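You operate a simulated robot arm through the tools that you are given. There is no shell and no other tool. Be economical: measure what you need, move in short steps, check, and stop when the job is done.

You run a simulated robot arm. Do the job below in one go: nothing can be reset, and whatever is moved stays where it is left.

## Task
Turn the red and white action knobs till their gauges read 0, then play test key E three times.
Fine: zero the counter before playing, so that it shows 3; leave the other knobs and keys.

The check looks at the end state, three seconds after you hand in, the way a careful person would. Anything else that was tipped, shoved, dropped, spilled or broken makes it a failure.

## Robot
A 7-joint arm with a vacuum gripper on a trunk, on a base that drives. Base frame: it is fixed to the floor where the robot stands at the start and does not move with it; the origin is under the middle of the robot, x ahead of it, y to its left, z up. Units: m, rad, N and s.
With the tool pointing down near the work surface it reaches from about 0.1 to 0.62 m from the robot's upright axis, wherever it stands. Its first joint turns from -1.204 to 3.002 rad. Places, roughly: b test key [0.3, -0.8, 0.9]; blue action knob [0.5, -0.5, 1]; c test key [0.3, 0.1, 0.9]; d test key [0.3, -0.1, 0.9]; e test key [0.3, -0.2, 0.9]; f test key [0.3, -0.3, 0.9]; g test key [0.3, -0.5, 0.9]; green action knob [0.5, -0.3, 1]; note-a test key [0.3, -0.6, 0.9]; red action knob [0.5, 0, 1]; white action knob [0.5, -0.7, 1]; yellow action knob [0.5, -0.2, 1]; zero button [0.6, -1, 1.3]. Payload 1.06 kg.
Tool frame: the origin (TCP) lies in the middle of the cups' lips, and z points out of the cups. The gripper has 1 cup of 0.024 m across, covering 0.024 by 0.024 m (tool x, y); the bellows give 0.008 m. With the vacuum on, a cup seals on a smooth face that it is pressed against (1 to 4 N); it does not hold porous or soft things. The pull reaches 23 N.
Orientation is that of the tool frame in the base frame, as a unit quaternion [w, x, y, z]. With the cups facing straight down, the tool's x points along the base's -x, its y along +y and its z along -z.

## Interface
- The arm moves only by the tool servo_tool. Its argument "targets" is a list of rows, each a list of 7 numbers: the shift along the tool's x, y, z in units of 25 mm (1.0 is 25 mm), then the turn, a rotation vector about the tool's x, y, z in units of 5 degrees (1.0 is 5 degrees), then the vacuum: 1 switches it on, 0 off. In form: [[x, y, z, wx, wy, wz, vacuum], ...]. A call has 1 to 8 rows; each row shifts and turns the commanded pose from where the row before left it, along the tool's axes as they then stand. A call with a number of a shift or a turn outside -1 to 1 is refused whole. Each row takes 0.2 s and may step no farther than 0.05 m and 0.15 rad from the row before; otherwise, or with a gripper value out of range, the whole call is refused. Where a pose cannot be reached the arm comes as near as it can. A force on the tool above 40 N (or 10 N above the force at the start of the call, whichever is more), or a blocked arm, ends the call early, and 0.2 s more pass. The pull builds up within a second once a cup has sealed. Time passes only in rows, and 0.2 s behind the last, so rows that do not move give it time. The reply holds the time, the measured pose of the TCP, the force on the tool along the base axes and the pull of the vacuum, in the units named above and with some noise, with the torque about the TCP (base axes, N m) and any sound that the robot's microphone picked up, and new pictures: "pictures" is both (left out), scene, wrist or none.
- Cameras (640 x 400 px; columns grow to the right, rows downward): "scene" is now at [0.1376, -0.0687, 1.2138]; the picture's right is [-0.77, -0.63, 0.00], its down [-0.35, 0.43, -0.83] and it looks along [0.53, -0.65, -0.55] (base axes); focal length 214 px, centre (320, 200). "wrist" rides on the gripper at [0.078, 0.019, -0.096] in the tool frame; the picture's right is [-0.24, 0.97, 0.00], its down [-0.71, -0.17, -0.69] and it looks along [-0.67, -0.16, 0.73] (tool axes); focal length 243 px, centre (320, 200). There is no depth. A picture from a camera that has moved, and an enlarged one, comes with that camera's place and axes in the base frame and with its lens.
- lift_body(by): slides the trunk up (or, below 0, down) by that many m; the arm and the scene camera ride with it, the base frame stays. It gives what a move gives, with no picture.
- base_move(legs): drives the robot by 1 to 6 legs, each [ahead, left, turn to the left] in m, m and rad, along the robot's own axes; the way and the turn of a leg run together, so that a leg with both is an arc; at most 1.5 m and 3.142 rad a leg. The arm and the cameras ride along, it lands a little off, and it stops where it bumps. It gives what a move gives, and a new picture of the scene camera.
- turn_head(pan, tilt): turns the head with the scene camera to pan (to the left, within 1.396 rad either way) and tilt (down, from -0.506 to 1.204), counted from straight ahead of the robot. It gives what a move gives, and a new picture of the scene camera.
- close_up(camera, box): a new picture of the part [left, top, right, bottom] of that camera's present view, enlarged. No time passes.
- close_job(): hands the job in; it is judged then, once.

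Work in short steps. Places have to be worked out from the pictures, the camera data and where the tool is seen: move nearer, look again, correct. Check each grasp and each placing, and mend what went wrong. You have 120 turns and 260 pictures in all, those below and enlarged ones among them. Switch the vacuum off and draw the arm clear of the work before you hand the job in, unless the task says otherwise; then end with one line.

The tools are called after "Emit:" as name(argument=value, ...) on one line, values as JSON. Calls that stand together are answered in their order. servo_tool: Moves the arm, as the interface text tells. Its arguments: {"type":"object","properties":{"targets":{"type":"array","items":{"type":"array","items":{"type":"number"}}},"pictures":{"type":"string","enum":["both","scene","wrist","none"]}},"required":["targets"]} The other tools are called the same way: lift_body (by) slides the trunk up or down; base_move (legs) drives the base; turn_head (pan, tilt) turns the head that bears the scene camera; close_up (camera, box) takes an enlarged picture of a part of a camera's view; close_job () hands the job in.

At the start:

```text
t: 0.0
eef_pos: [0.196, -0.2746, 1.2287]
tcp_rot: [-0.001, -0.001, 1.0, 0.0]
wrist_force: [-0.2, -0.2, -0.7]
moment: [-0.05, 0.02, -0.02]
pull: 0.0
trunk travel left (down, up): [-0.375, 0.117]
robot x, y, heading: [0.0017, -0.0016, 0.002]
head pan, tilt: [-0.885, 0.583]
```

scene: 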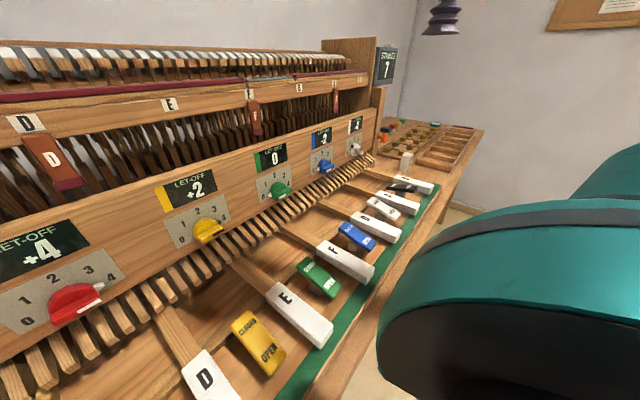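
wrist: 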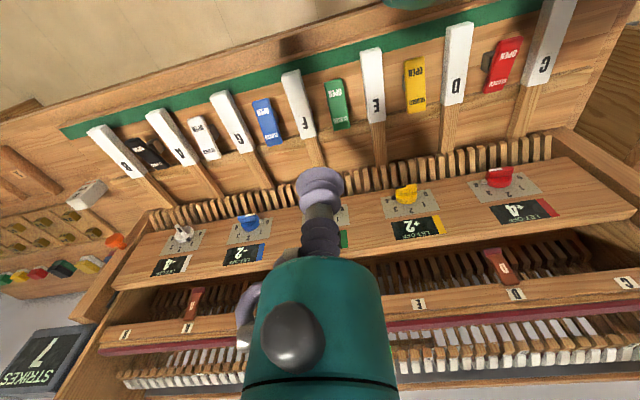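

The scene shows red at +4, with other gauges and coloured rockers between the keys. I'll enlarge parts to read labels.

Emit:
close_up(camera="scene", box=[0, 200, 160, 340])

Emit:
close_up(camera="scene", box=[300, 30, 460, 210])

Emit:
close_up(camera="wrist", box=[60, 80, 260, 280])

Emit:
close_up(camera="wrist", box=[380, 20, 580, 240])

```text
2.86 times, centred on (80, 270) of scene
camera zoom: at [0.1376, -0.0687, 1.2138], right [-0.77, -0.63, 0.0], down [-0.35, 0.43, -0.83], along [0.53, -0.65, -0.55], focal length 613 px, centre (1006, 0)
```

zoom: 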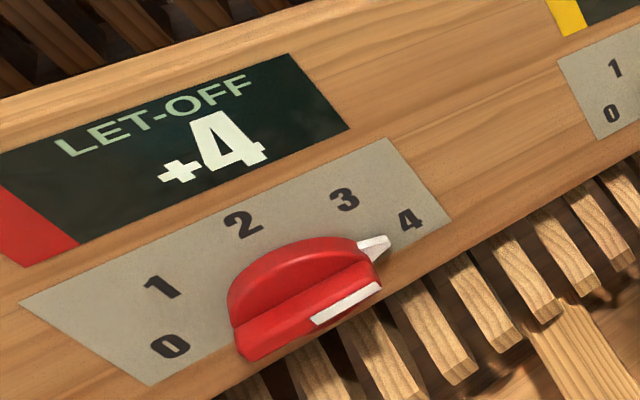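

```text
2.22 times, centred on (380, 120) of scene
camera zoom: at [0.1376, -0.0687, 1.2138], right [-0.77, -0.63, 0.0], down [-0.35, 0.43, -0.83], along [0.53, -0.65, -0.55], focal length 477 px, centre (187, 378)
```

zoom: 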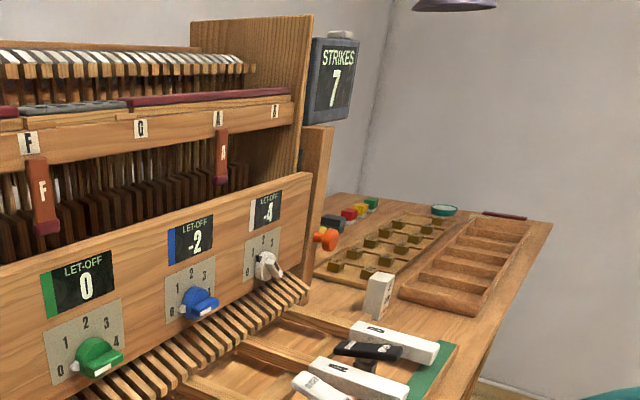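

```text
2.00 times, centred on (160, 180) of wrist
camera zoom: at [0.1184, -0.2552, 1.3229], right [0.24, 0.97, 0.0], down [0.71, -0.17, 0.69], along [0.67, -0.16, -0.73], focal length 485 px, centre (640, 240)
```

zoom: 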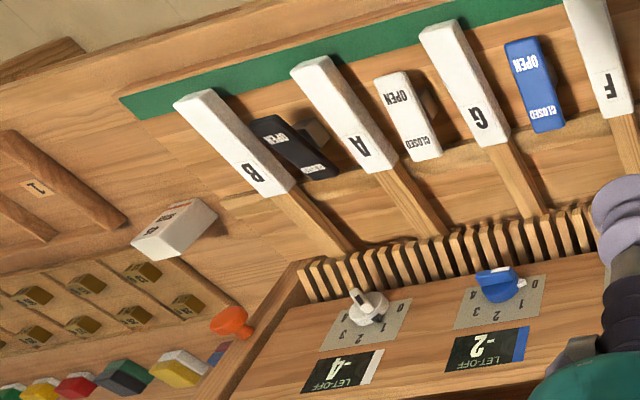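

```text
1.82 times, centred on (480, 130) of wrist
camera zoom: at [0.1184, -0.2552, 1.3229], right [0.24, 0.97, 0.0], down [0.71, -0.17, 0.69], along [0.67, -0.16, -0.73], focal length 441 px, centre (29, 327)
```

zoom: 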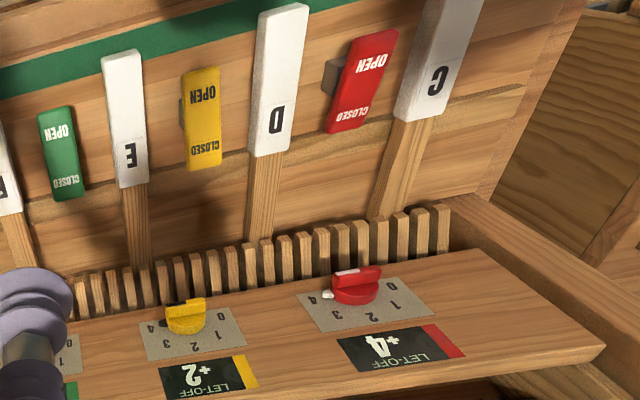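

Red reads +4 and white -4; strikes counter shows 7. Let me look squarely at the red knob, and at the strikes panel, with the head.

Emit:
turn_head(pan=0.0, tilt=0.6)

```text
t: 1.2
eef_pos: [0.1964, -0.2744, 1.2287]
tcp_rot: [0.0, 0.0, 1.0, -0.001]
wrist_force: [-1.3, 0.0, 0.0]
moment: [0.01, 0.04, 0.03]
pull: 0.1
trunk travel left (down, up): [-0.375, 0.117]
robot x, y, heading: [-0.001, -0.0049, -0.0]
head pan, tilt: [0.0, 0.6]
camera scene: at [0.1697, 0.0, 1.2123], right [0.0, -1.0, 0.0], down [-0.56, 0.0, -0.83], along [0.83, 0.0, -0.56], focal length 214 px, centre (320, 200)
```

scene: 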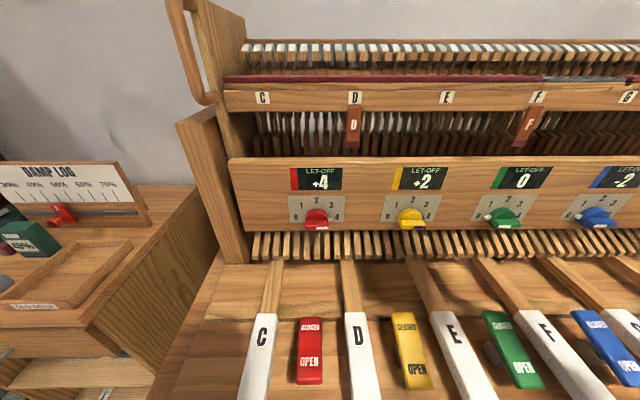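

Emit:
close_up(camera="scene", box=[270, 160, 370, 240])

Emit:
close_up(camera="scene", box=[370, 160, 640, 240])

Emit:
close_up(camera="scene", box=[240, 300, 560, 400])

```text
5.00 times, centred on (320, 200) of scene
camera zoom: at [0.1697, 0.0, 1.2123], right [0.0, -1.0, 0.0], down [-0.56, 0.0, -0.83], along [0.83, 0.0, -0.56], focal length 1072 px, centre (320, 200)
```

zoom: 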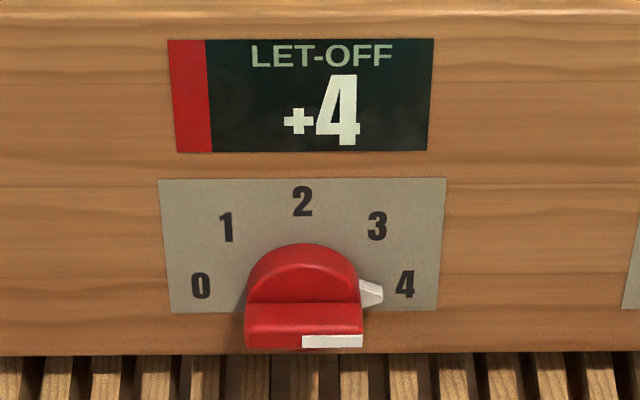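

```text
2.37 times, centred on (505, 200) of scene
camera zoom: at [0.1697, 0.0, 1.2123], right [0.0, -1.0, 0.0], down [-0.56, 0.0, -0.83], along [0.83, 0.0, -0.56], focal length 508 px, centre (-118, 200)
```

zoom: 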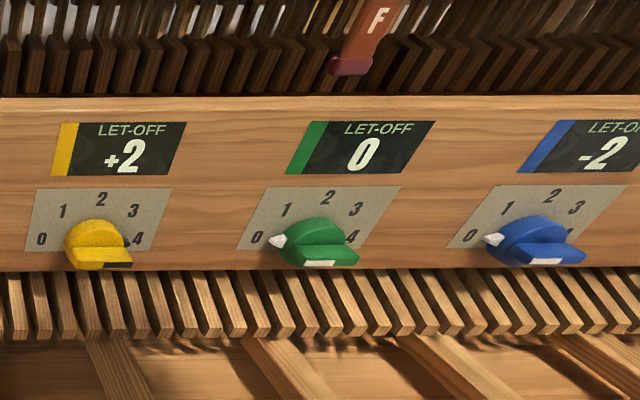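

```text
2.00 times, centred on (400, 350) of scene
camera zoom: at [0.1697, 0.0, 1.2123], right [0.0, -1.0, 0.0], down [-0.56, 0.0, -0.83], along [0.83, 0.0, -0.56], focal length 429 px, centre (160, -100)
```

zoom: 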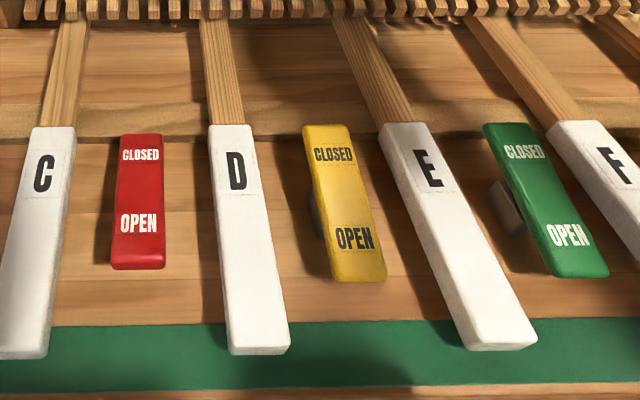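

Red knob is a disc with a raised bar, pointer at 4, about (0.465, 0.007, 0.965). I'll bring the tool to y≈0, then tilt it forward to use the cup as a finger.

Emit:
servo_tool(targets=[[-0.4, 1, 0, 0, 0, 0, 0], [-0.4, 1, 0, 0, 0, 0, 0], [-0.4, 1, 0, 0, 0, 0, 0], [-0.4, 1, 0, 0, 0, 0, 0], [-0.4, 1, 0, 0, 0, 0, 0], [-0.4, 1, 0, 0, 0, 0, 0], [-0.4, 1, 0, 0, 0, 0, 0], [-0.4, 1, 0, 0, 0, 0, 0]], pictures="none")

Emit:
servo_tool(targets=[[-0.4, 1, 0, 0, -1, 0, 0], [-0.4, 1, 0, 0, -1, 0, 0], [0, 1, 0, 0, -1, 0, 0], [0, 0, 0, 0, -1, 0, 0], [0, 0, 0, 0, -1, 0, 0], [0, 0, 0, 0, -1, 0, 0], [0, 0, 0, 0, -1, 0, 0], [0, 0, 0, 0, -1, 0, 0]])

```text
t: 2.9
eef_pos: [0.2713, -0.0891, 1.2291]
tcp_rot: [-0.001, -0.01, 1.0, -0.002]
wrist_force: [-1.9, -18.6, -4.6]
moment: [1.82, -0.65, 1.9]
pull: 0.1
out of reach, approached as far as the arm can: row 8
trunk travel left (down, up): [-0.375, 0.117]
robot x, y, heading: [-0.0033, 0.0001, 0.002]
head pan, tilt: [0.0, 0.6]
stopped in row 8: the force on the tool passed its limit (the readings are from after the stop); the commanded pose is now the measured one
```

```text
t: 3.2
eef_pos: [0.2735, -0.087, 1.229]
tcp_rot: [0.003, -0.014, 1.0, -0.002]
wrist_force: [-3.7, -20.6, -6.7]
moment: [1.99, -1.03, 2.22]
pull: 0.0
out of reach, approached as far as the arm can: row 1
trunk travel left (down, up): [-0.375, 0.117]
robot x, y, heading: [-0.0002, 0.0023, -0.006]
head pan, tilt: [0.0, 0.6]
stopped in row 1: the force on the tool passed its limit (the readings are from after the stop); the commanded pose is now the measured one
camera scene: at [0.1706, 0.0031, 1.2123], right [0.03, -1.0, 0.0], down [-0.56, -0.02, -0.83], along [0.83, 0.03, -0.56], focal length 214 px, centre (320, 200)
camera wrist: at [0.1946, -0.0706, 1.3239], right [0.21, 0.98, 0.0], down [0.71, -0.15, 0.69], along [0.67, -0.14, -0.72], focal length 243 px, centre (320, 200)
```

scene: 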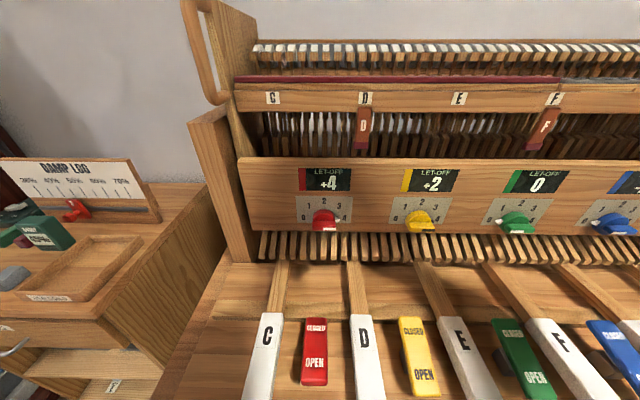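
wrist: 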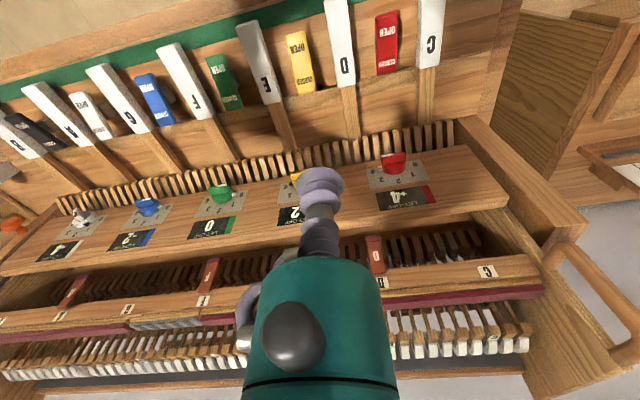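

Something (probably the head) blocked the tool's way in y. I'll back off to the right and look left/down for room to drive.

Emit:
servo_tool(targets=[[0, -1, 0, 0, 0, 0, 0], [0, -1, 0, 0, 0, 0, 0], [0, -1, 0, 0, 0, 0, 0], [0, -1, 0, 0, 0, 0, 0], [0, -1, 0, 0, 0, 0, 0]], pictures="none")

Emit:
turn_head(pan=0.9, tilt=0.9)

```text
t: 4.4
eef_pos: [0.2742, -0.2142, 1.2295]
tcp_rot: [0.004, -0.012, 1.0, 0.0]
wrist_force: [0.3, -0.8, -0.8]
moment: [-0.05, 0.04, 0.01]
pull: 0.1
trunk travel left (down, up): [-0.375, 0.117]
robot x, y, heading: [0.0014, -0.0016, 0.001]
head pan, tilt: [0.0, 0.6]
```

```text
t: 5.6
eef_pos: [0.2741, -0.2126, 1.2283]
tcp_rot: [0.004, -0.013, 1.0, 0.0]
wrist_force: [-0.1, 0.1, -0.4]
moment: [0.01, 0.0, -0.01]
pull: 0.1
trunk travel left (down, up): [-0.375, 0.117]
robot x, y, heading: [0.0, -0.0006, -0.002]
head pan, tilt: [0.901, 0.901]
camera scene: at [0.1282, 0.0592, 1.1875], right [0.78, -0.62, 0.0], down [-0.49, -0.61, -0.62], along [0.39, 0.49, -0.78], focal length 214 px, centre (320, 200)
```

scene: 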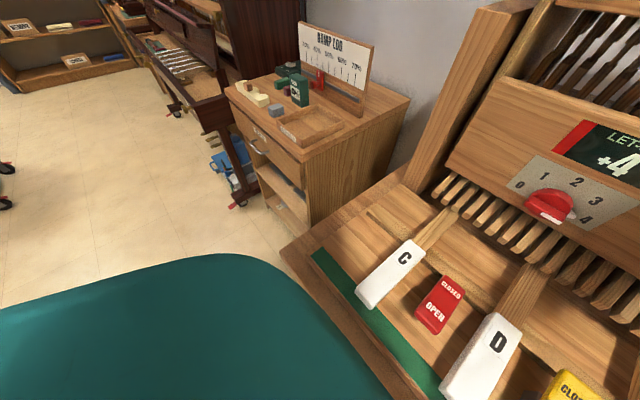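

There is clear floor to the left. I'll back up slightly and slide left so the red knob sits at the robot's right-front.

Emit:
base_move(legs=[[-0.06, 0, 0], [0, 0.22, 0]])

Emit:
turn_head(pan=-0.45, tilt=0.5)

Emit:
servo_tool(targets=[[0, 0, 0, 0, -1, 0, 0], [0, 0, 0, 0, -1, 0, 0], [0, 0, 0, 0, -1, 0, 0], [0, 0, 0, 0, -1, 0, 0], [0, 0, 0, 0, -1, 0, 0], [0, 0, 0, 0, -1, 0, 0], [0, 0, 0, 0, -1, 0, 0], [0, 0, 0, 0, -1, 0, 0]])

```text
t: 7.8
eef_pos: [0.2133, 0.0017, 1.2304]
tcp_rot: [0.004, -0.009, 1.0, -0.001]
wrist_force: [0.3, -0.1, -0.4]
moment: [-0.01, -0.01, 0.0]
pull: 0.1
trunk travel left (down, up): [-0.375, 0.117]
robot x, y, heading: [-0.0601, 0.213, -0.006]
head pan, tilt: [0.901, 0.901]
camera scene: at [0.0683, 0.2742, 1.1875], right [0.78, -0.63, 0.0], down [-0.49, -0.61, -0.62], along [0.39, 0.48, -0.78], focal length 214 px, centre (320, 200)
```

scene: 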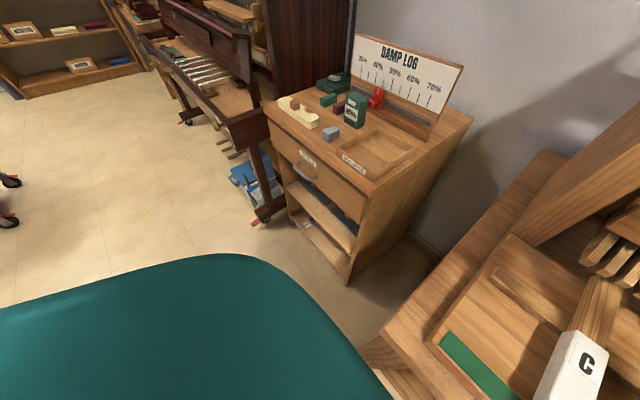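

```text
t: 9.3
eef_pos: [0.2128, 0.0016, 1.2301]
tcp_rot: [0.003, -0.009, 1.0, -0.001]
wrist_force: [-0.3, 0.0, 0.7]
moment: [0.01, -0.03, 0.0]
pull: 0.1
trunk travel left (down, up): [-0.375, 0.117]
robot x, y, heading: [-0.06, 0.2147, -0.01]
head pan, tilt: [-0.45, 0.499]
camera scene: at [0.1027, 0.1746, 1.2213], right [-0.44, -0.9, 0.0], down [-0.43, 0.21, -0.88], along [0.79, -0.39, -0.48], focal length 214 px, centre (320, 200)
```

scene: 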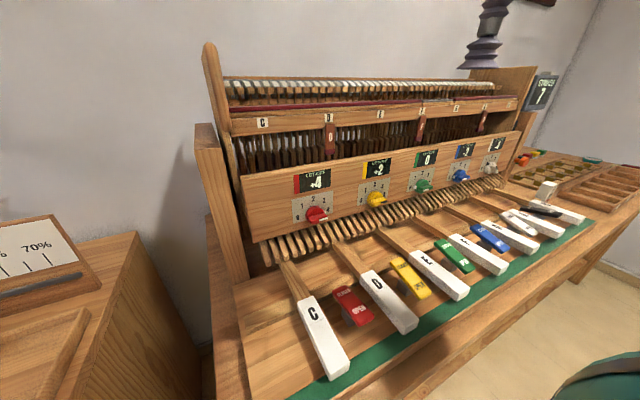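

```text
t: 11.2
eef_pos: [0.2137, 0.0013, 1.2295]
tcp_rot: [0.345, -0.009, 0.938, 0.003]
wrist_force: [0.0, -0.3, 0.8]
moment: [0.03, 0.01, -0.01]
pull: 0.1
trunk travel left (down, up): [-0.375, 0.117]
robot x, y, heading: [-0.0569, 0.2161, -0.008]
head pan, tilt: [-0.45, 0.499]
camera scene: at [0.1026, 0.1745, 1.2214], right [-0.44, -0.9, 0.0], down [-0.43, 0.21, -0.88], along [0.79, -0.39, -0.48], focal length 214 px, centre (320, 200)
camera wrist: at [0.092, 0.018, 1.2507], right [0.16, 0.98, 0.15], down [0.1, -0.17, 0.98], along [0.98, -0.14, -0.12], focal length 243 px, centre (320, 200)
```

scene: 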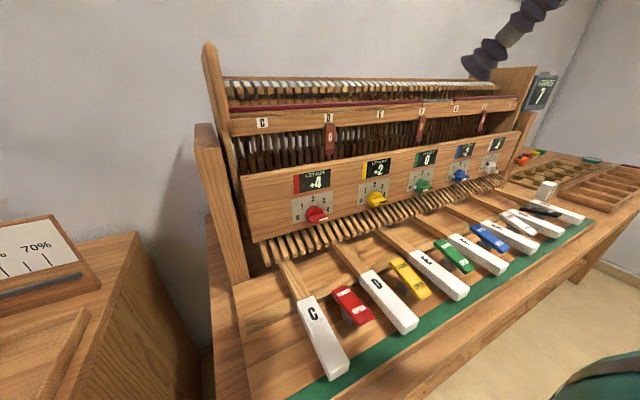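
wrist: 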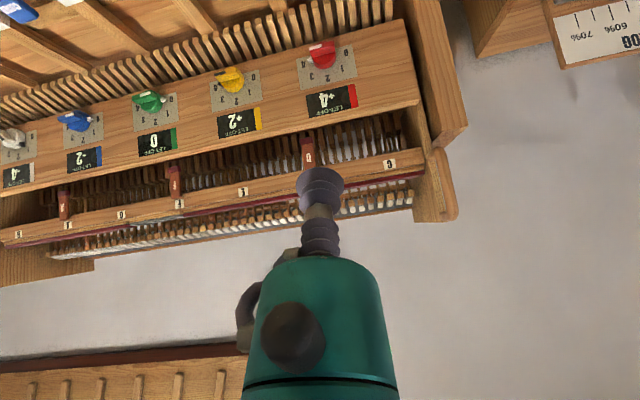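

Triangulation puts the red knob at about (0.464, 0.006, 0.967). With the tool tilted 40°, I approach along the tool axis to a standoff above its left end.

Emit:
servo_tool(targets=[[-0.1, 0.13, 1, 0, 0, 0, 0], [-0.1, 0.13, 1, 0, 0, 0, 0], [-0.1, 0.13, 1, 0, 0, 0, 0], [-0.1, 0.13, 1, 0, 0, 0, 0], [-0.1, 0.13, 1, 0, 0, 0, 0], [-0.1, 0.13, 1, 0, 0, 0, 0], [-0.1, 0.13, 1, 0, 0, 0, 0], [-0.1, 0.13, 1, 0, 0, 0, 0]])

```text
t: 12.9
eef_pos: [0.3563, 0.0278, 1.0906]
tcp_rot: [0.346, -0.009, 0.938, 0.002]
wrist_force: [0.2, 0.5, 0.1]
moment: [0.01, -0.03, 0.0]
pull: 0.0
trunk travel left (down, up): [-0.375, 0.117]
robot x, y, heading: [-0.0614, 0.2192, -0.006]
head pan, tilt: [-0.45, 0.499]
camera scene: at [0.103, 0.1747, 1.2213], right [-0.44, -0.9, 0.0], down [-0.43, 0.21, -0.88], along [0.79, -0.39, -0.48], focal length 214 px, centre (320, 200)
camera wrist: at [0.2357, 0.0457, 1.1109], right [0.16, 0.98, 0.15], down [0.1, -0.17, 0.98], along [0.98, -0.14, -0.12], focal length 243 px, centre (320, 200)
```

scene: 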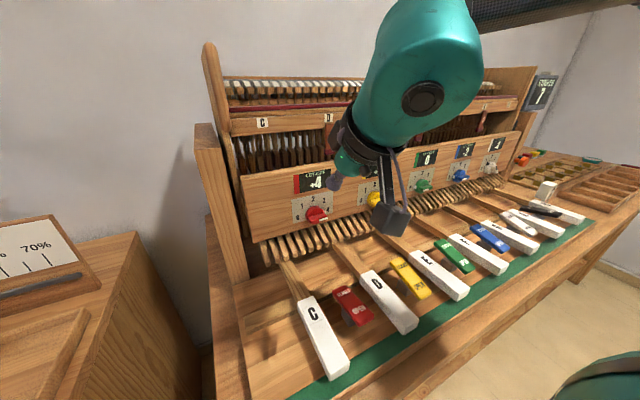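
wrist: 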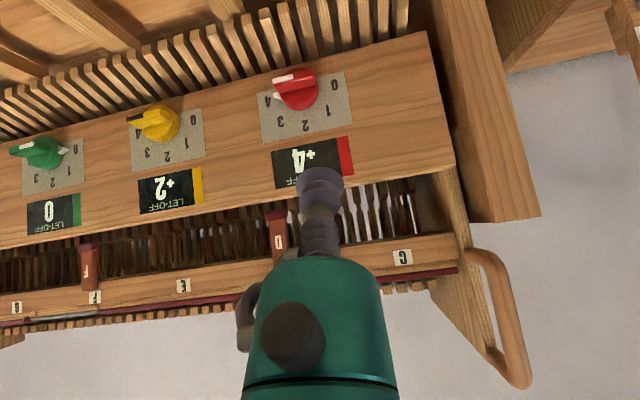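

Emit:
close_up(camera="wrist", box=[240, 50, 360, 130])

Emit:
close_up(camera="scene", box=[280, 160, 400, 240])

```text
5.00 times, centred on (300, 90) of wrist
camera zoom: at [0.2357, 0.0457, 1.1109], right [0.16, 0.98, 0.15], down [0.1, -0.17, 0.98], along [0.98, -0.14, -0.12], focal length 1213 px, centre (420, 750)
```

zoom: 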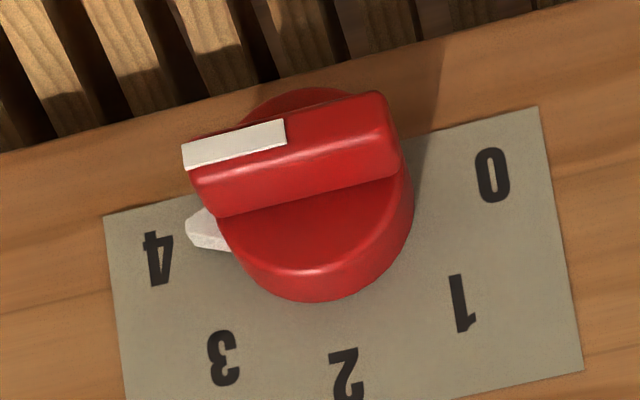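

```text
5.00 times, centred on (340, 200) of scene
camera zoom: at [0.103, 0.1747, 1.2213], right [-0.44, -0.9, 0.0], down [-0.43, 0.21, -0.88], along [0.79, -0.39, -0.48], focal length 1072 px, centre (220, 200)
```

zoom: 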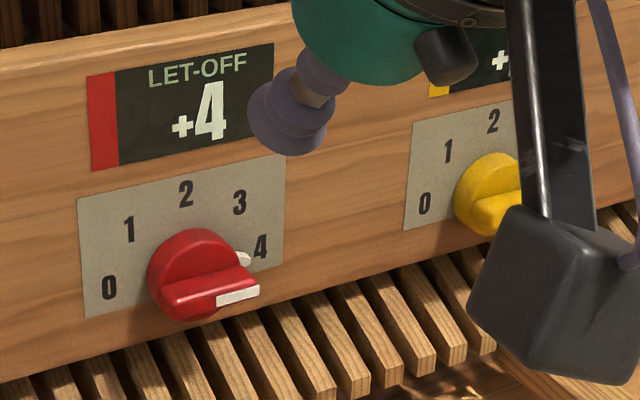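

The bar protrudes ~12 mm off the disc, horizontal. I'll move the cup to just above the bar's left end.

Emit:
servo_tool(targets=[[-0.1, -0.05, 0.98, 0, 0, 0, 0], [-0.1, -0.05, 0.98, 0, 0, 0, 0], [-0.1, -0.05, 0.98, 0, 0, 0, 0], [-0.1, -0.05, 0.98, 0, 0, 0, 0], [-0.1, -0.05, 0.98, 0, 0, 0, 0]])

Emit:
close_up(camera="scene", box=[280, 160, 400, 240])

```text
t: 14.2
eef_pos: [0.4486, 0.0243, 1.0041]
tcp_rot: [0.345, -0.008, 0.938, 0.002]
wrist_force: [0.0, 0.2, -0.3]
moment: [-0.01, 0.01, -0.03]
pull: 0.1
trunk travel left (down, up): [-0.375, 0.117]
robot x, y, heading: [-0.0622, 0.2164, -0.009]
head pan, tilt: [-0.45, 0.499]
camera scene: at [0.103, 0.1746, 1.2213], right [-0.44, -0.9, 0.0], down [-0.43, 0.21, -0.88], along [0.79, -0.39, -0.48], focal length 214 px, centre (320, 200)
camera wrist: at [0.3269, 0.041, 1.0252], right [0.16, 0.97, 0.15], down [0.1, -0.17, 0.98], along [0.98, -0.14, -0.12], focal length 243 px, centre (320, 200)
```

scene: 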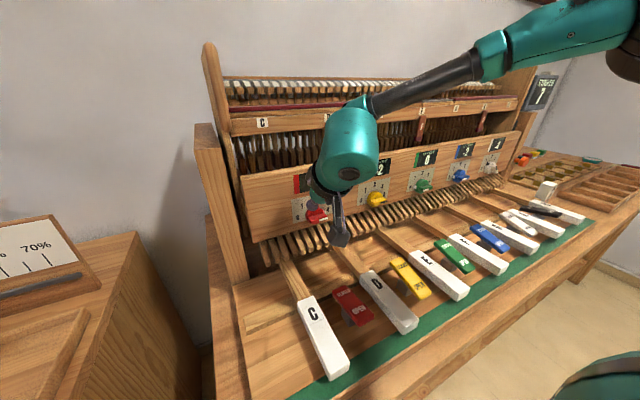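
wrist: 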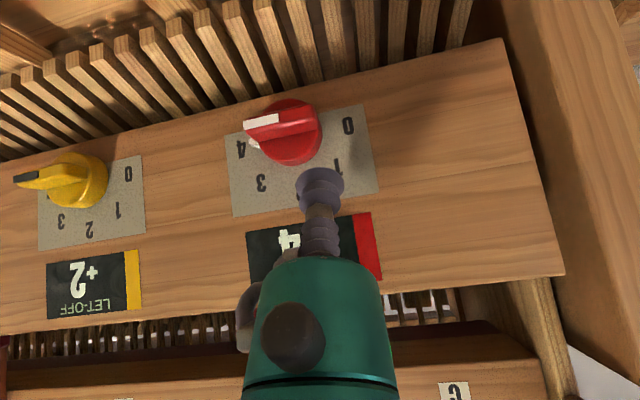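

```text
5.00 times, centred on (340, 200) of scene
camera zoom: at [0.103, 0.1746, 1.2213], right [-0.44, -0.9, 0.0], down [-0.43, 0.21, -0.88], along [0.79, -0.39, -0.48], focal length 1072 px, centre (220, 200)
```

zoom: 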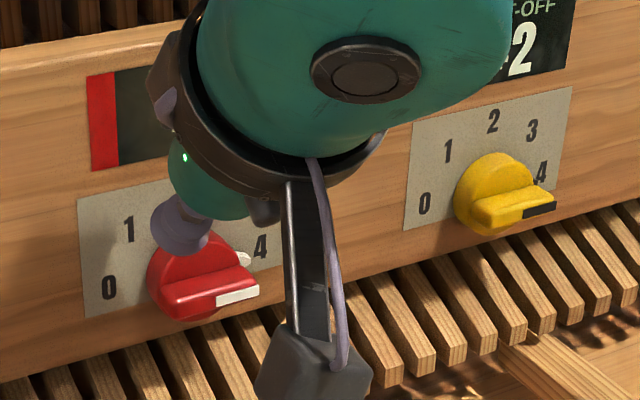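

The cup sits just above the bar's left end. I push straight down about 32 mm.

Emit:
servo_tool(targets=[[0.2, 0, 0.24, 0, 0, 0, 0], [0.2, 0, 0.24, 0, 0, 0, 0], [0.2, 0, 0.24, 0, 0, 0, 0], [0.2, 0, 0.24, 0, 0, 0, 0]])

Emit:
close_up(camera="scene", box=[280, 160, 400, 240])

```text
t: 15.2
eef_pos: [0.448, 0.0243, 0.9712]
tcp_rot: [0.345, -0.008, 0.939, 0.003]
wrist_force: [-0.4, 0.7, -0.7]
moment: [-0.02, -0.02, 0.0]
pull: 0.0
trunk travel left (down, up): [-0.375, 0.117]
robot x, y, heading: [-0.0635, 0.2151, -0.009]
head pan, tilt: [-0.45, 0.499]
camera scene: at [0.1028, 0.1746, 1.2213], right [-0.44, -0.9, 0.0], down [-0.43, 0.21, -0.88], along [0.79, -0.39, -0.48], focal length 214 px, centre (320, 200)
camera wrist: at [0.3257, 0.0417, 0.9928], right [0.16, 0.98, 0.15], down [0.1, -0.17, 0.98], along [0.98, -0.14, -0.12], focal length 243 px, centre (320, 200)
```

scene: 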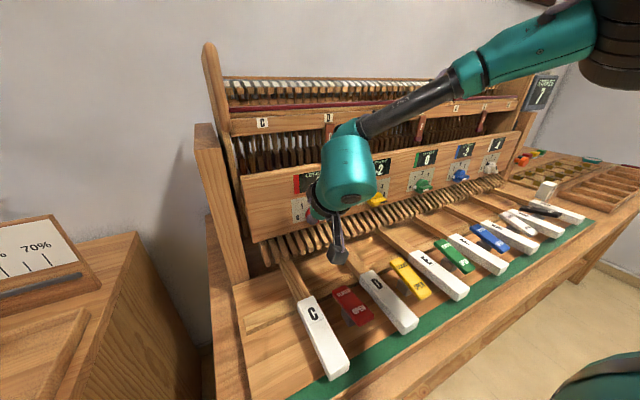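
wrist: 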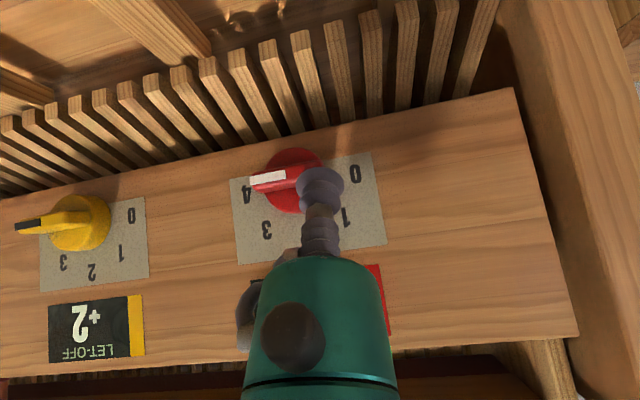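

```text
5.00 times, centred on (340, 200) of scene
camera zoom: at [0.1028, 0.1746, 1.2213], right [-0.44, -0.9, 0.0], down [-0.43, 0.21, -0.88], along [0.79, -0.39, -0.48], focal length 1072 px, centre (220, 200)
```

zoom: 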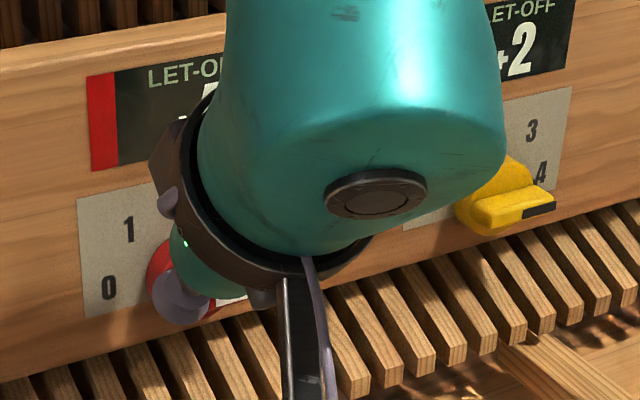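

Emit:
close_up(camera="wrist", box=[230, 120, 390, 230])

```text
3.64 times, centred on (310, 175) of wrist
camera zoom: at [0.3257, 0.0417, 0.9928], right [0.16, 0.98, 0.15], down [0.1, -0.17, 0.98], along [0.98, -0.14, -0.12], focal length 882 px, centre (356, 291)
```

zoom: 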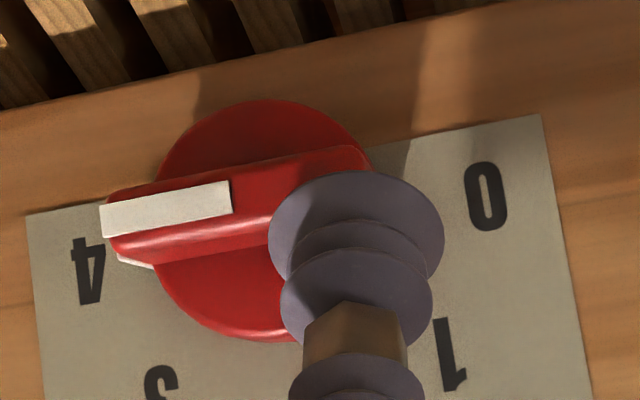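

The cup is just touching the top of the bar end; no force yet. Continue down 28 mm.

Emit:
servo_tool(targets=[[0.157, 0, 0.234, 0, 0, 0, 0], [0.157, 0, 0.234, 0, 0, 0, 0], [0.157, 0, 0.234, 0, 0, 0, 0], [0.157, 0, 0.234, 0, 0, 0, 0]], pictures="none")

Emit:
close_up(camera="wrist", box=[230, 120, 390, 230])

```text
t: 16.1
eef_pos: [0.4513, 0.0259, 0.9459]
tcp_rot: [0.347, -0.009, 0.938, 0.003]
wrist_force: [-0.8, 1.2, 1.8]
moment: [0.0, 0.0, 0.03]
pull: 0.0
trunk travel left (down, up): [-0.375, 0.117]
robot x, y, heading: [-0.0599, 0.2173, -0.005]
head pan, tilt: [-0.45, 0.499]
```

```text
3.64 times, centred on (310, 175) of wrist
camera zoom: at [0.3291, 0.0421, 0.967], right [0.16, 0.98, 0.15], down [0.1, -0.17, 0.98], along [0.98, -0.14, -0.12], focal length 882 px, centre (356, 291)
```

zoom: 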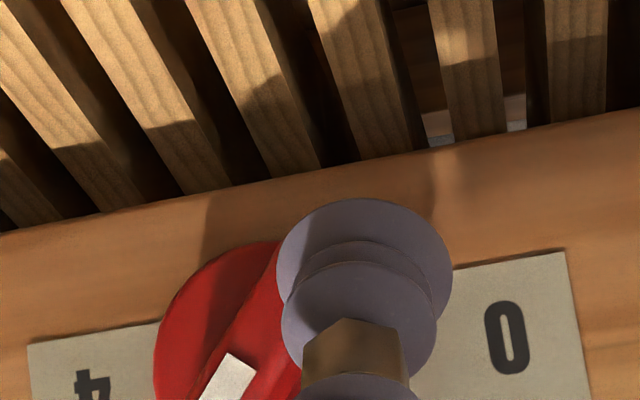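

The bar turned about 45° with little force. I look at the whole wrist view for the gauge.

Emit:
close_up(camera="wrist", box=[160, 110, 480, 400])

Emit:
close_up(camera="scene", box=[280, 150, 400, 240])

```text
1.38 times, centred on (320, 255) of wrist
camera zoom: at [0.3291, 0.0421, 0.967], right [0.16, 0.98, 0.15], down [0.1, -0.17, 0.98], along [0.98, -0.14, -0.12], focal length 335 px, centre (320, 124)
```

zoom: 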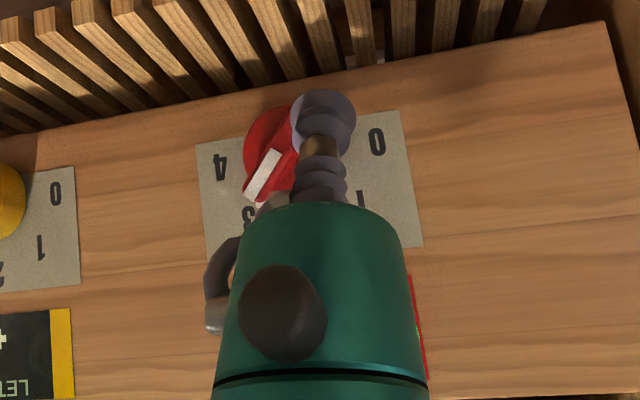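

```text
4.44 times, centred on (340, 195) of scene
camera zoom: at [0.1025, 0.1748, 1.2214], right [-0.44, -0.9, 0.0], down [-0.43, 0.21, -0.88], along [0.79, -0.39, -0.48], focal length 953 px, centre (231, 222)
```

zoom: 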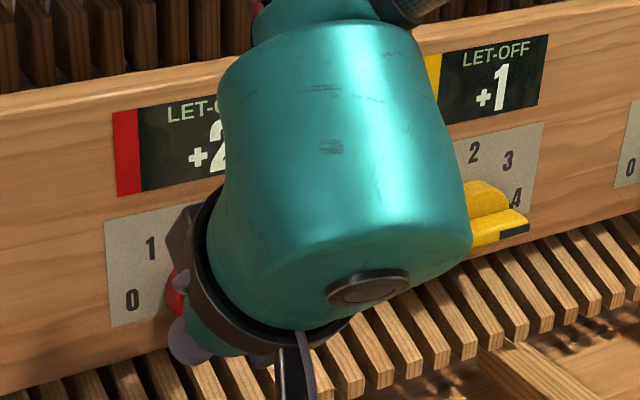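

Red now +2 (yellow's gauge follows, now +1: coupled, fine). Need about another 45°; I push the lower-left end to the right and a bit down.

Emit:
servo_tool(targets=[[0.048, -0.21, 0.1, 0, 0, 0, 0], [0.048, -0.21, 0.1, 0, 0, 0, 0]], pictures="none")

Emit:
close_up(camera="wrist", box=[230, 120, 390, 230])

Emit:
close_up(camera="scene", box=[280, 150, 400, 240])

```text
t: 16.8
eef_pos: [0.4521, 0.0127, 0.9401]
tcp_rot: [0.345, -0.008, 0.939, 0.001]
wrist_force: [0.5, -0.1, 1.7]
moment: [0.0, 0.01, -0.01]
pull: 0.0
trunk travel left (down, up): [-0.375, 0.117]
robot x, y, heading: [-0.0567, 0.2134, -0.008]
head pan, tilt: [-0.45, 0.499]
```

```text
3.64 times, centred on (310, 175) of wrist
camera zoom: at [0.3303, 0.03, 0.9614], right [0.16, 0.97, 0.15], down [0.1, -0.17, 0.98], along [0.98, -0.15, -0.12], focal length 882 px, centre (356, 291)
```

zoom: 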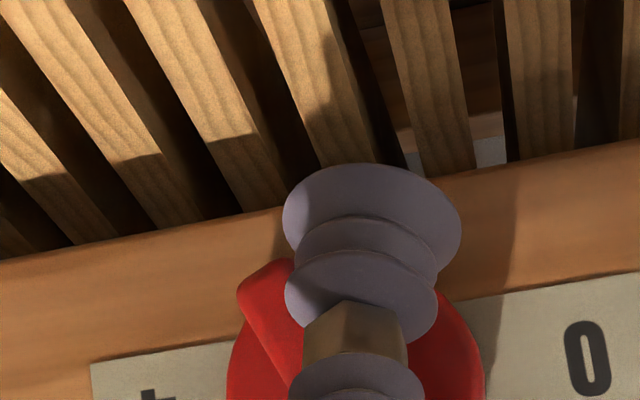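

```text
4.44 times, centred on (340, 195) of scene
camera zoom: at [0.1029, 0.1741, 1.2213], right [-0.44, -0.9, 0.0], down [-0.43, 0.21, -0.88], along [0.79, -0.39, -0.48], focal length 953 px, centre (231, 222)
```

zoom: 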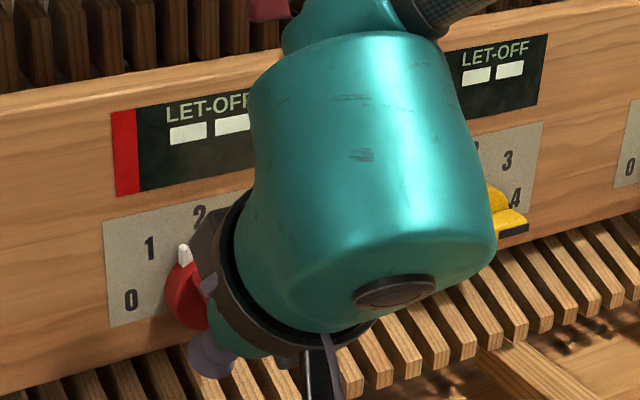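

The gauge shows dashes: the knob is between stops, pointer a little past 2 toward 1. I withdraw and look.

Emit:
servo_tool(targets=[[0, 0, -0.5, 0, 0, 0, 0], [0, 0, -1, 0, 0, 0, 0], [0, 0, -1, 0, 0, 0, 0], [0, 0, -1, 0, 0, 0, 0]], pictures="none")

Emit:
close_up(camera="scene", box=[280, 150, 440, 240])

Emit:
close_up(camera="wrist", box=[160, 60, 420, 280])

```text
t: 17.8
eef_pos: [0.3962, 0.0129, 1.0076]
tcp_rot: [0.346, -0.009, 0.938, 0.003]
wrist_force: [0.8, 0.3, 0.5]
moment: [-0.01, 0.03, 0.02]
pull: 0.0
trunk travel left (down, up): [-0.375, 0.117]
robot x, y, heading: [-0.0598, 0.2147, -0.007]
head pan, tilt: [-0.45, 0.499]
```

```text
4.00 times, centred on (360, 195) of scene
camera zoom: at [0.1024, 0.1746, 1.2214], right [-0.44, -0.9, 0.0], down [-0.43, 0.21, -0.88], along [0.79, -0.39, -0.48], focal length 858 px, centre (160, 220)
```

zoom: 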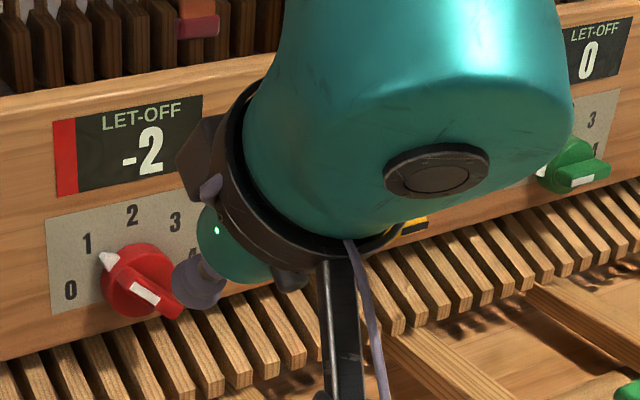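

```text
1.82 times, centred on (290, 170) of wrist
camera zoom: at [0.2739, 0.03, 1.0277], right [0.16, 0.98, 0.15], down [0.1, -0.17, 0.98], along [0.98, -0.14, -0.12], focal length 441 px, centre (374, 254)
```

zoom: 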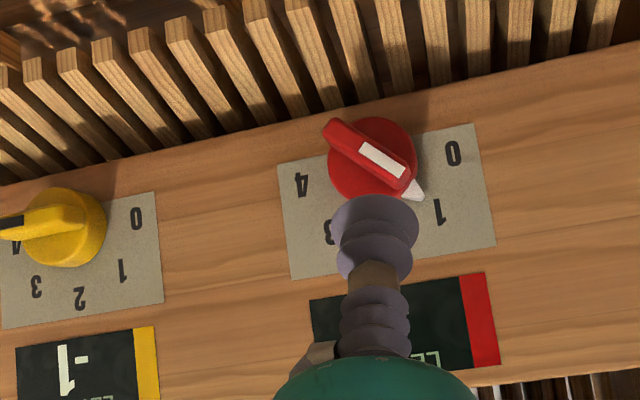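

Red went to stop 1 (gauge -2); stop 2 should be 0. I'll push the pointer end from its left side rightwards: first position the cup left of it.

Emit:
servo_tool(targets=[[-0.42, 0.66, 0, 0, 0, 0, 0], [-0.42, 0.66, 0, 0, 0, 0, 0], [0, 0, 0.8, 0, 0, 0, 0], [0, 0, 0.8, 0, 0, 0, 0], [0, 0, 0.85, 0, 0, 0, 0]], pictures="none")

Emit:
close_up(camera="wrist", box=[160, 60, 420, 280])

```text
t: 18.9
eef_pos: [0.451, 0.0448, 0.9735]
tcp_rot: [0.346, -0.008, 0.938, 0.002]
wrist_force: [0.2, 0.6, 0.4]
moment: [0.0, -0.01, -0.03]
pull: 0.1
trunk travel left (down, up): [-0.375, 0.117]
robot x, y, heading: [-0.0608, 0.2154, -0.007]
head pan, tilt: [-0.45, 0.499]
```

```text
1.82 times, centred on (290, 170) of wrist
camera zoom: at [0.3299, 0.0616, 0.9953], right [0.16, 0.98, 0.15], down [0.1, -0.17, 0.98], along [0.98, -0.14, -0.12], focal length 441 px, centre (374, 254)
```

zoom: 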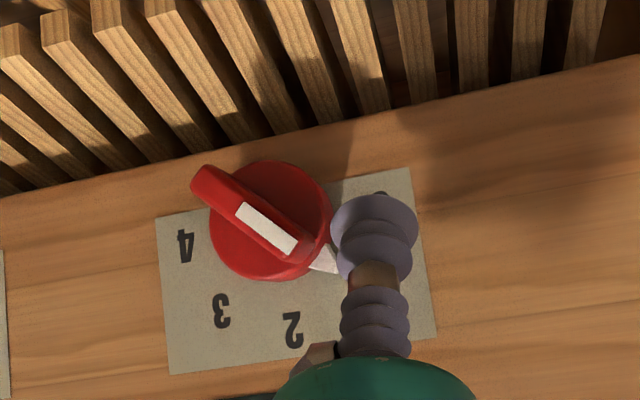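

The cup is left of the pointer end. Push right ~18 mm.

Emit:
servo_tool(targets=[[0, -0.25, 0, 0, 0, 0, 0], [0, -0.25, 0, 0, 0, 0, 0], [0, -0.22, 0, 0, 0, 0, 0]], pictures="none")

Emit:
close_up(camera="wrist", box=[160, 60, 420, 280])

```text
t: 19.8
eef_pos: [0.4514, 0.0279, 0.975]
tcp_rot: [0.346, -0.008, 0.938, 0.002]
wrist_force: [-0.2, -0.2, -0.7]
moment: [0.01, -0.01, -0.01]
pull: 0.1
trunk travel left (down, up): [-0.375, 0.117]
robot x, y, heading: [-0.0579, 0.2161, -0.003]
head pan, tilt: [-0.45, 0.499]
```

```text
1.82 times, centred on (290, 170) of wrist
camera zoom: at [0.3299, 0.0451, 0.9951], right [0.16, 0.98, 0.15], down [0.1, -0.17, 0.98], along [0.98, -0.14, -0.12], focal length 441 px, centre (374, 254)
```

zoom: 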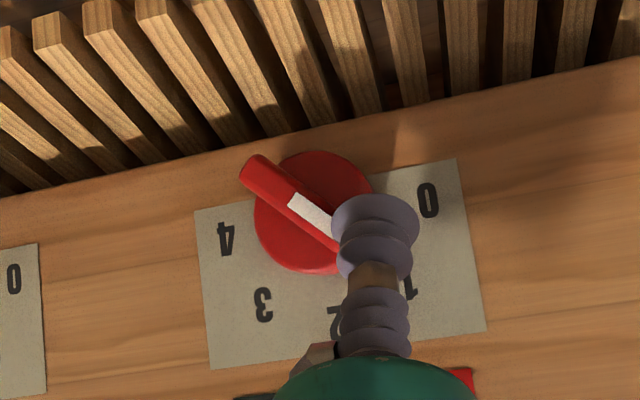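

No force and no turn: the cup passed in front of the bar. I step back left, go 7 mm deeper and push again.

Emit:
servo_tool(targets=[[0, 0.35, 0, 0, 0, 0, 0], [0, 0.35, 0, 0, 0, 0, 0], [-0.21, 0, 0.18, 0, 0, 0, 0], [0, -0.25, 0, 0, 0, 0, 0], [0, -0.25, 0, 0, 0, 0, 0], [0, -0.2, 0, 0, 0, 0, 0]], pictures="none")

Emit:
close_up(camera="wrist", box=[160, 60, 420, 280])

```text
t: 21.1
eef_pos: [0.4562, 0.0288, 0.9742]
tcp_rot: [0.346, -0.009, 0.938, 0.002]
wrist_force: [-1.7, 2.7, 1.6]
moment: [-0.03, -0.01, -0.05]
pull: 0.0
trunk travel left (down, up): [-0.375, 0.117]
robot x, y, heading: [-0.0609, 0.2146, -0.008]
head pan, tilt: [-0.45, 0.499]
```

```text
1.82 times, centred on (290, 170) of wrist
camera zoom: at [0.3354, 0.0463, 0.9954], right [0.16, 0.98, 0.15], down [0.1, -0.17, 0.98], along [0.98, -0.14, -0.12], focal length 441 px, centre (374, 254)
```

zoom: 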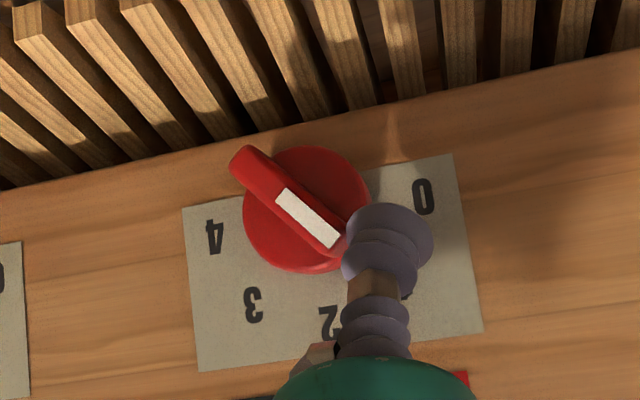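

Now it bears on the bar's end (2.7 N). Push further right.

Emit:
servo_tool(targets=[[-0.05, -0.22, -0.05, 0, 0, 0, 0], [-0.05, -0.22, -0.05, 0, 0, 0, 0]], pictures="none")

Emit:
close_up(camera="wrist", box=[160, 60, 420, 280])

```text
t: 21.8
eef_pos: [0.4577, 0.0171, 0.9776]
tcp_rot: [0.346, -0.008, 0.938, 0.003]
wrist_force: [-1.9, 1.1, 2.8]
moment: [0.01, -0.03, 0.0]
pull: 0.0
trunk travel left (down, up): [-0.375, 0.117]
robot x, y, heading: [-0.0646, 0.2143, -0.005]
head pan, tilt: [-0.45, 0.499]
```

```text
1.82 times, centred on (290, 170) of wrist
camera zoom: at [0.336, 0.0349, 0.9988], right [0.16, 0.97, 0.15], down [0.1, -0.17, 0.98], along [0.98, -0.14, -0.12], focal length 441 px, centre (374, 254)
```

zoom: 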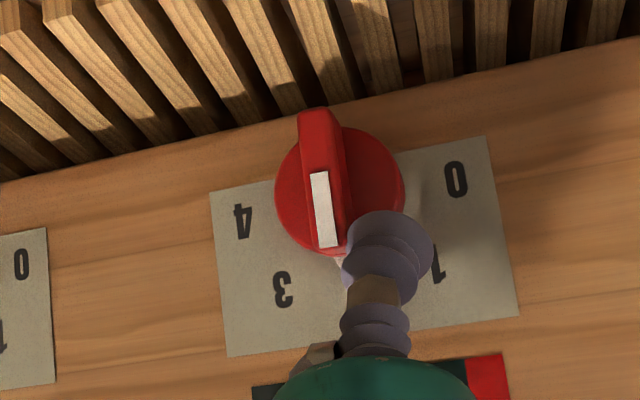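

The bar is now close to vertical (image tilts ~8°). I retreat left-back and read the gauge.

Emit:
servo_tool(targets=[[0, 0.3, 0, 0, 0, 0, 0], [0, 0.3, -0.5, 0, 0, 0, 0], [0, 0, -1, 0, 0, 0, 0], [0, 0, -1, 0, 0, 0, 0], [0, 0, -1, 0, 0, 0, 0]], pictures="none")

Emit:
close_up(camera="wrist", box=[60, 40, 440, 300])

Emit:
close_up(camera="scene", box=[280, 120, 540, 240])

```text
t: 22.9
eef_pos: [0.4006, 0.0327, 1.0452]
tcp_rot: [0.345, -0.01, 0.939, 0.003]
wrist_force: [-0.4, 0.6, 0.3]
moment: [0.01, 0.01, 0.0]
pull: 0.1
trunk travel left (down, up): [-0.375, 0.117]
robot x, y, heading: [-0.0582, 0.2147, -0.005]
head pan, tilt: [-0.45, 0.499]
```

```text
1.54 times, centred on (250, 170) of wrist
camera zoom: at [0.2789, 0.0497, 1.0667], right [0.16, 0.98, 0.15], down [0.1, -0.17, 0.98], along [0.98, -0.14, -0.12], focal length 373 px, centre (428, 246)
```

zoom: 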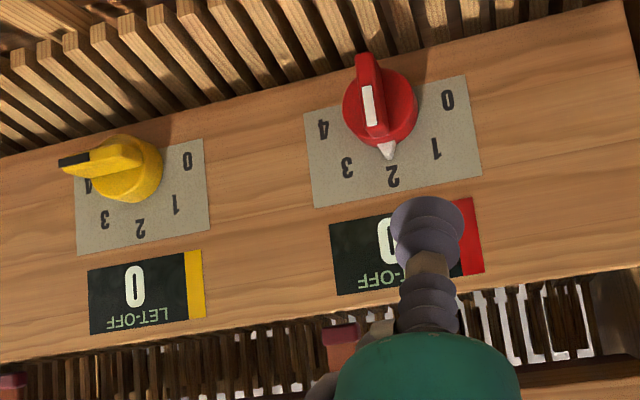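

```text
2.46 times, centred on (410, 180) of scene
camera zoom: at [0.1024, 0.1745, 1.2214], right [-0.44, -0.9, 0.0], down [-0.43, 0.21, -0.88], along [0.79, -0.39, -0.48], focal length 528 px, centre (98, 249)
```

zoom: 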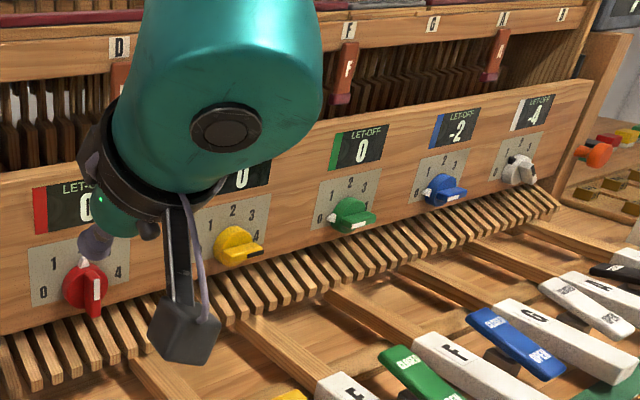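

Red reads 0, pointer at 2. Retract more, confirm, then drive right to the white knob.

Emit:
servo_tool(targets=[[0, 0, -1, 0, 0, 0, 0], [0, 0, -1, 0, 0, 0, 0], [0, 0, -1, 0, 0, 0, 0], [0, 0, -1, 0, 0, 0, 0]], pictures="none")

Emit:
base_move(legs=[[0, -0.7, 0]])

Emit:
close_up(camera="wrist", box=[200, 0, 440, 160])

```text
t: 23.9
eef_pos: [0.3352, 0.0294, 1.1186]
tcp_rot: [0.346, -0.009, 0.938, 0.003]
wrist_force: [-1.1, -0.2, -0.6]
moment: [0.04, 0.01, -0.01]
pull: 0.0
trunk travel left (down, up): [-0.375, 0.117]
robot x, y, heading: [-0.0622, 0.2113, -0.008]
head pan, tilt: [-0.45, 0.499]
```

```text
t: 27.8
eef_pos: [0.3388, -0.6669, 1.1178]
tcp_rot: [0.345, -0.015, 0.938, 0.005]
wrist_force: [-0.4, 0.4, -0.3]
moment: [0.0, 0.01, 0.02]
pull: 0.1
trunk travel left (down, up): [-0.375, 0.117]
robot x, y, heading: [-0.0595, -0.4897, 0.01]
head pan, tilt: [-0.45, 0.499]
camera scene: at [0.104, -0.5247, 1.2213], right [-0.43, -0.9, 0.0], down [-0.43, 0.2, -0.88], along [0.79, -0.38, -0.48], focal length 214 px, centre (320, 200)
```

scene: 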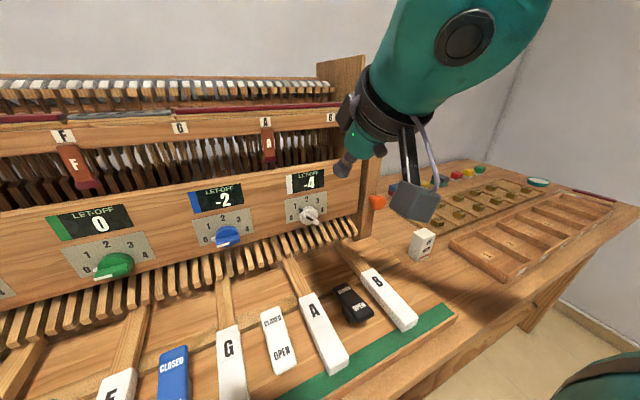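

```text
2.50 times, centred on (320, 80) of wrist
camera zoom: at [0.2171, -0.6508, 1.1398], right [0.15, 0.98, 0.15], down [0.1, -0.17, 0.98], along [0.98, -0.13, -0.12], focal length 606 px, centre (320, 500)
```

zoom: 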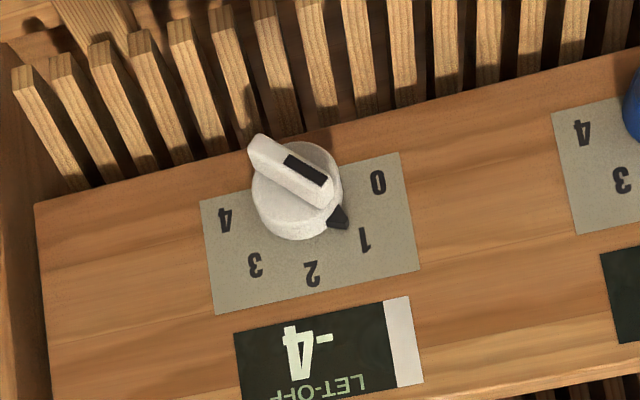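

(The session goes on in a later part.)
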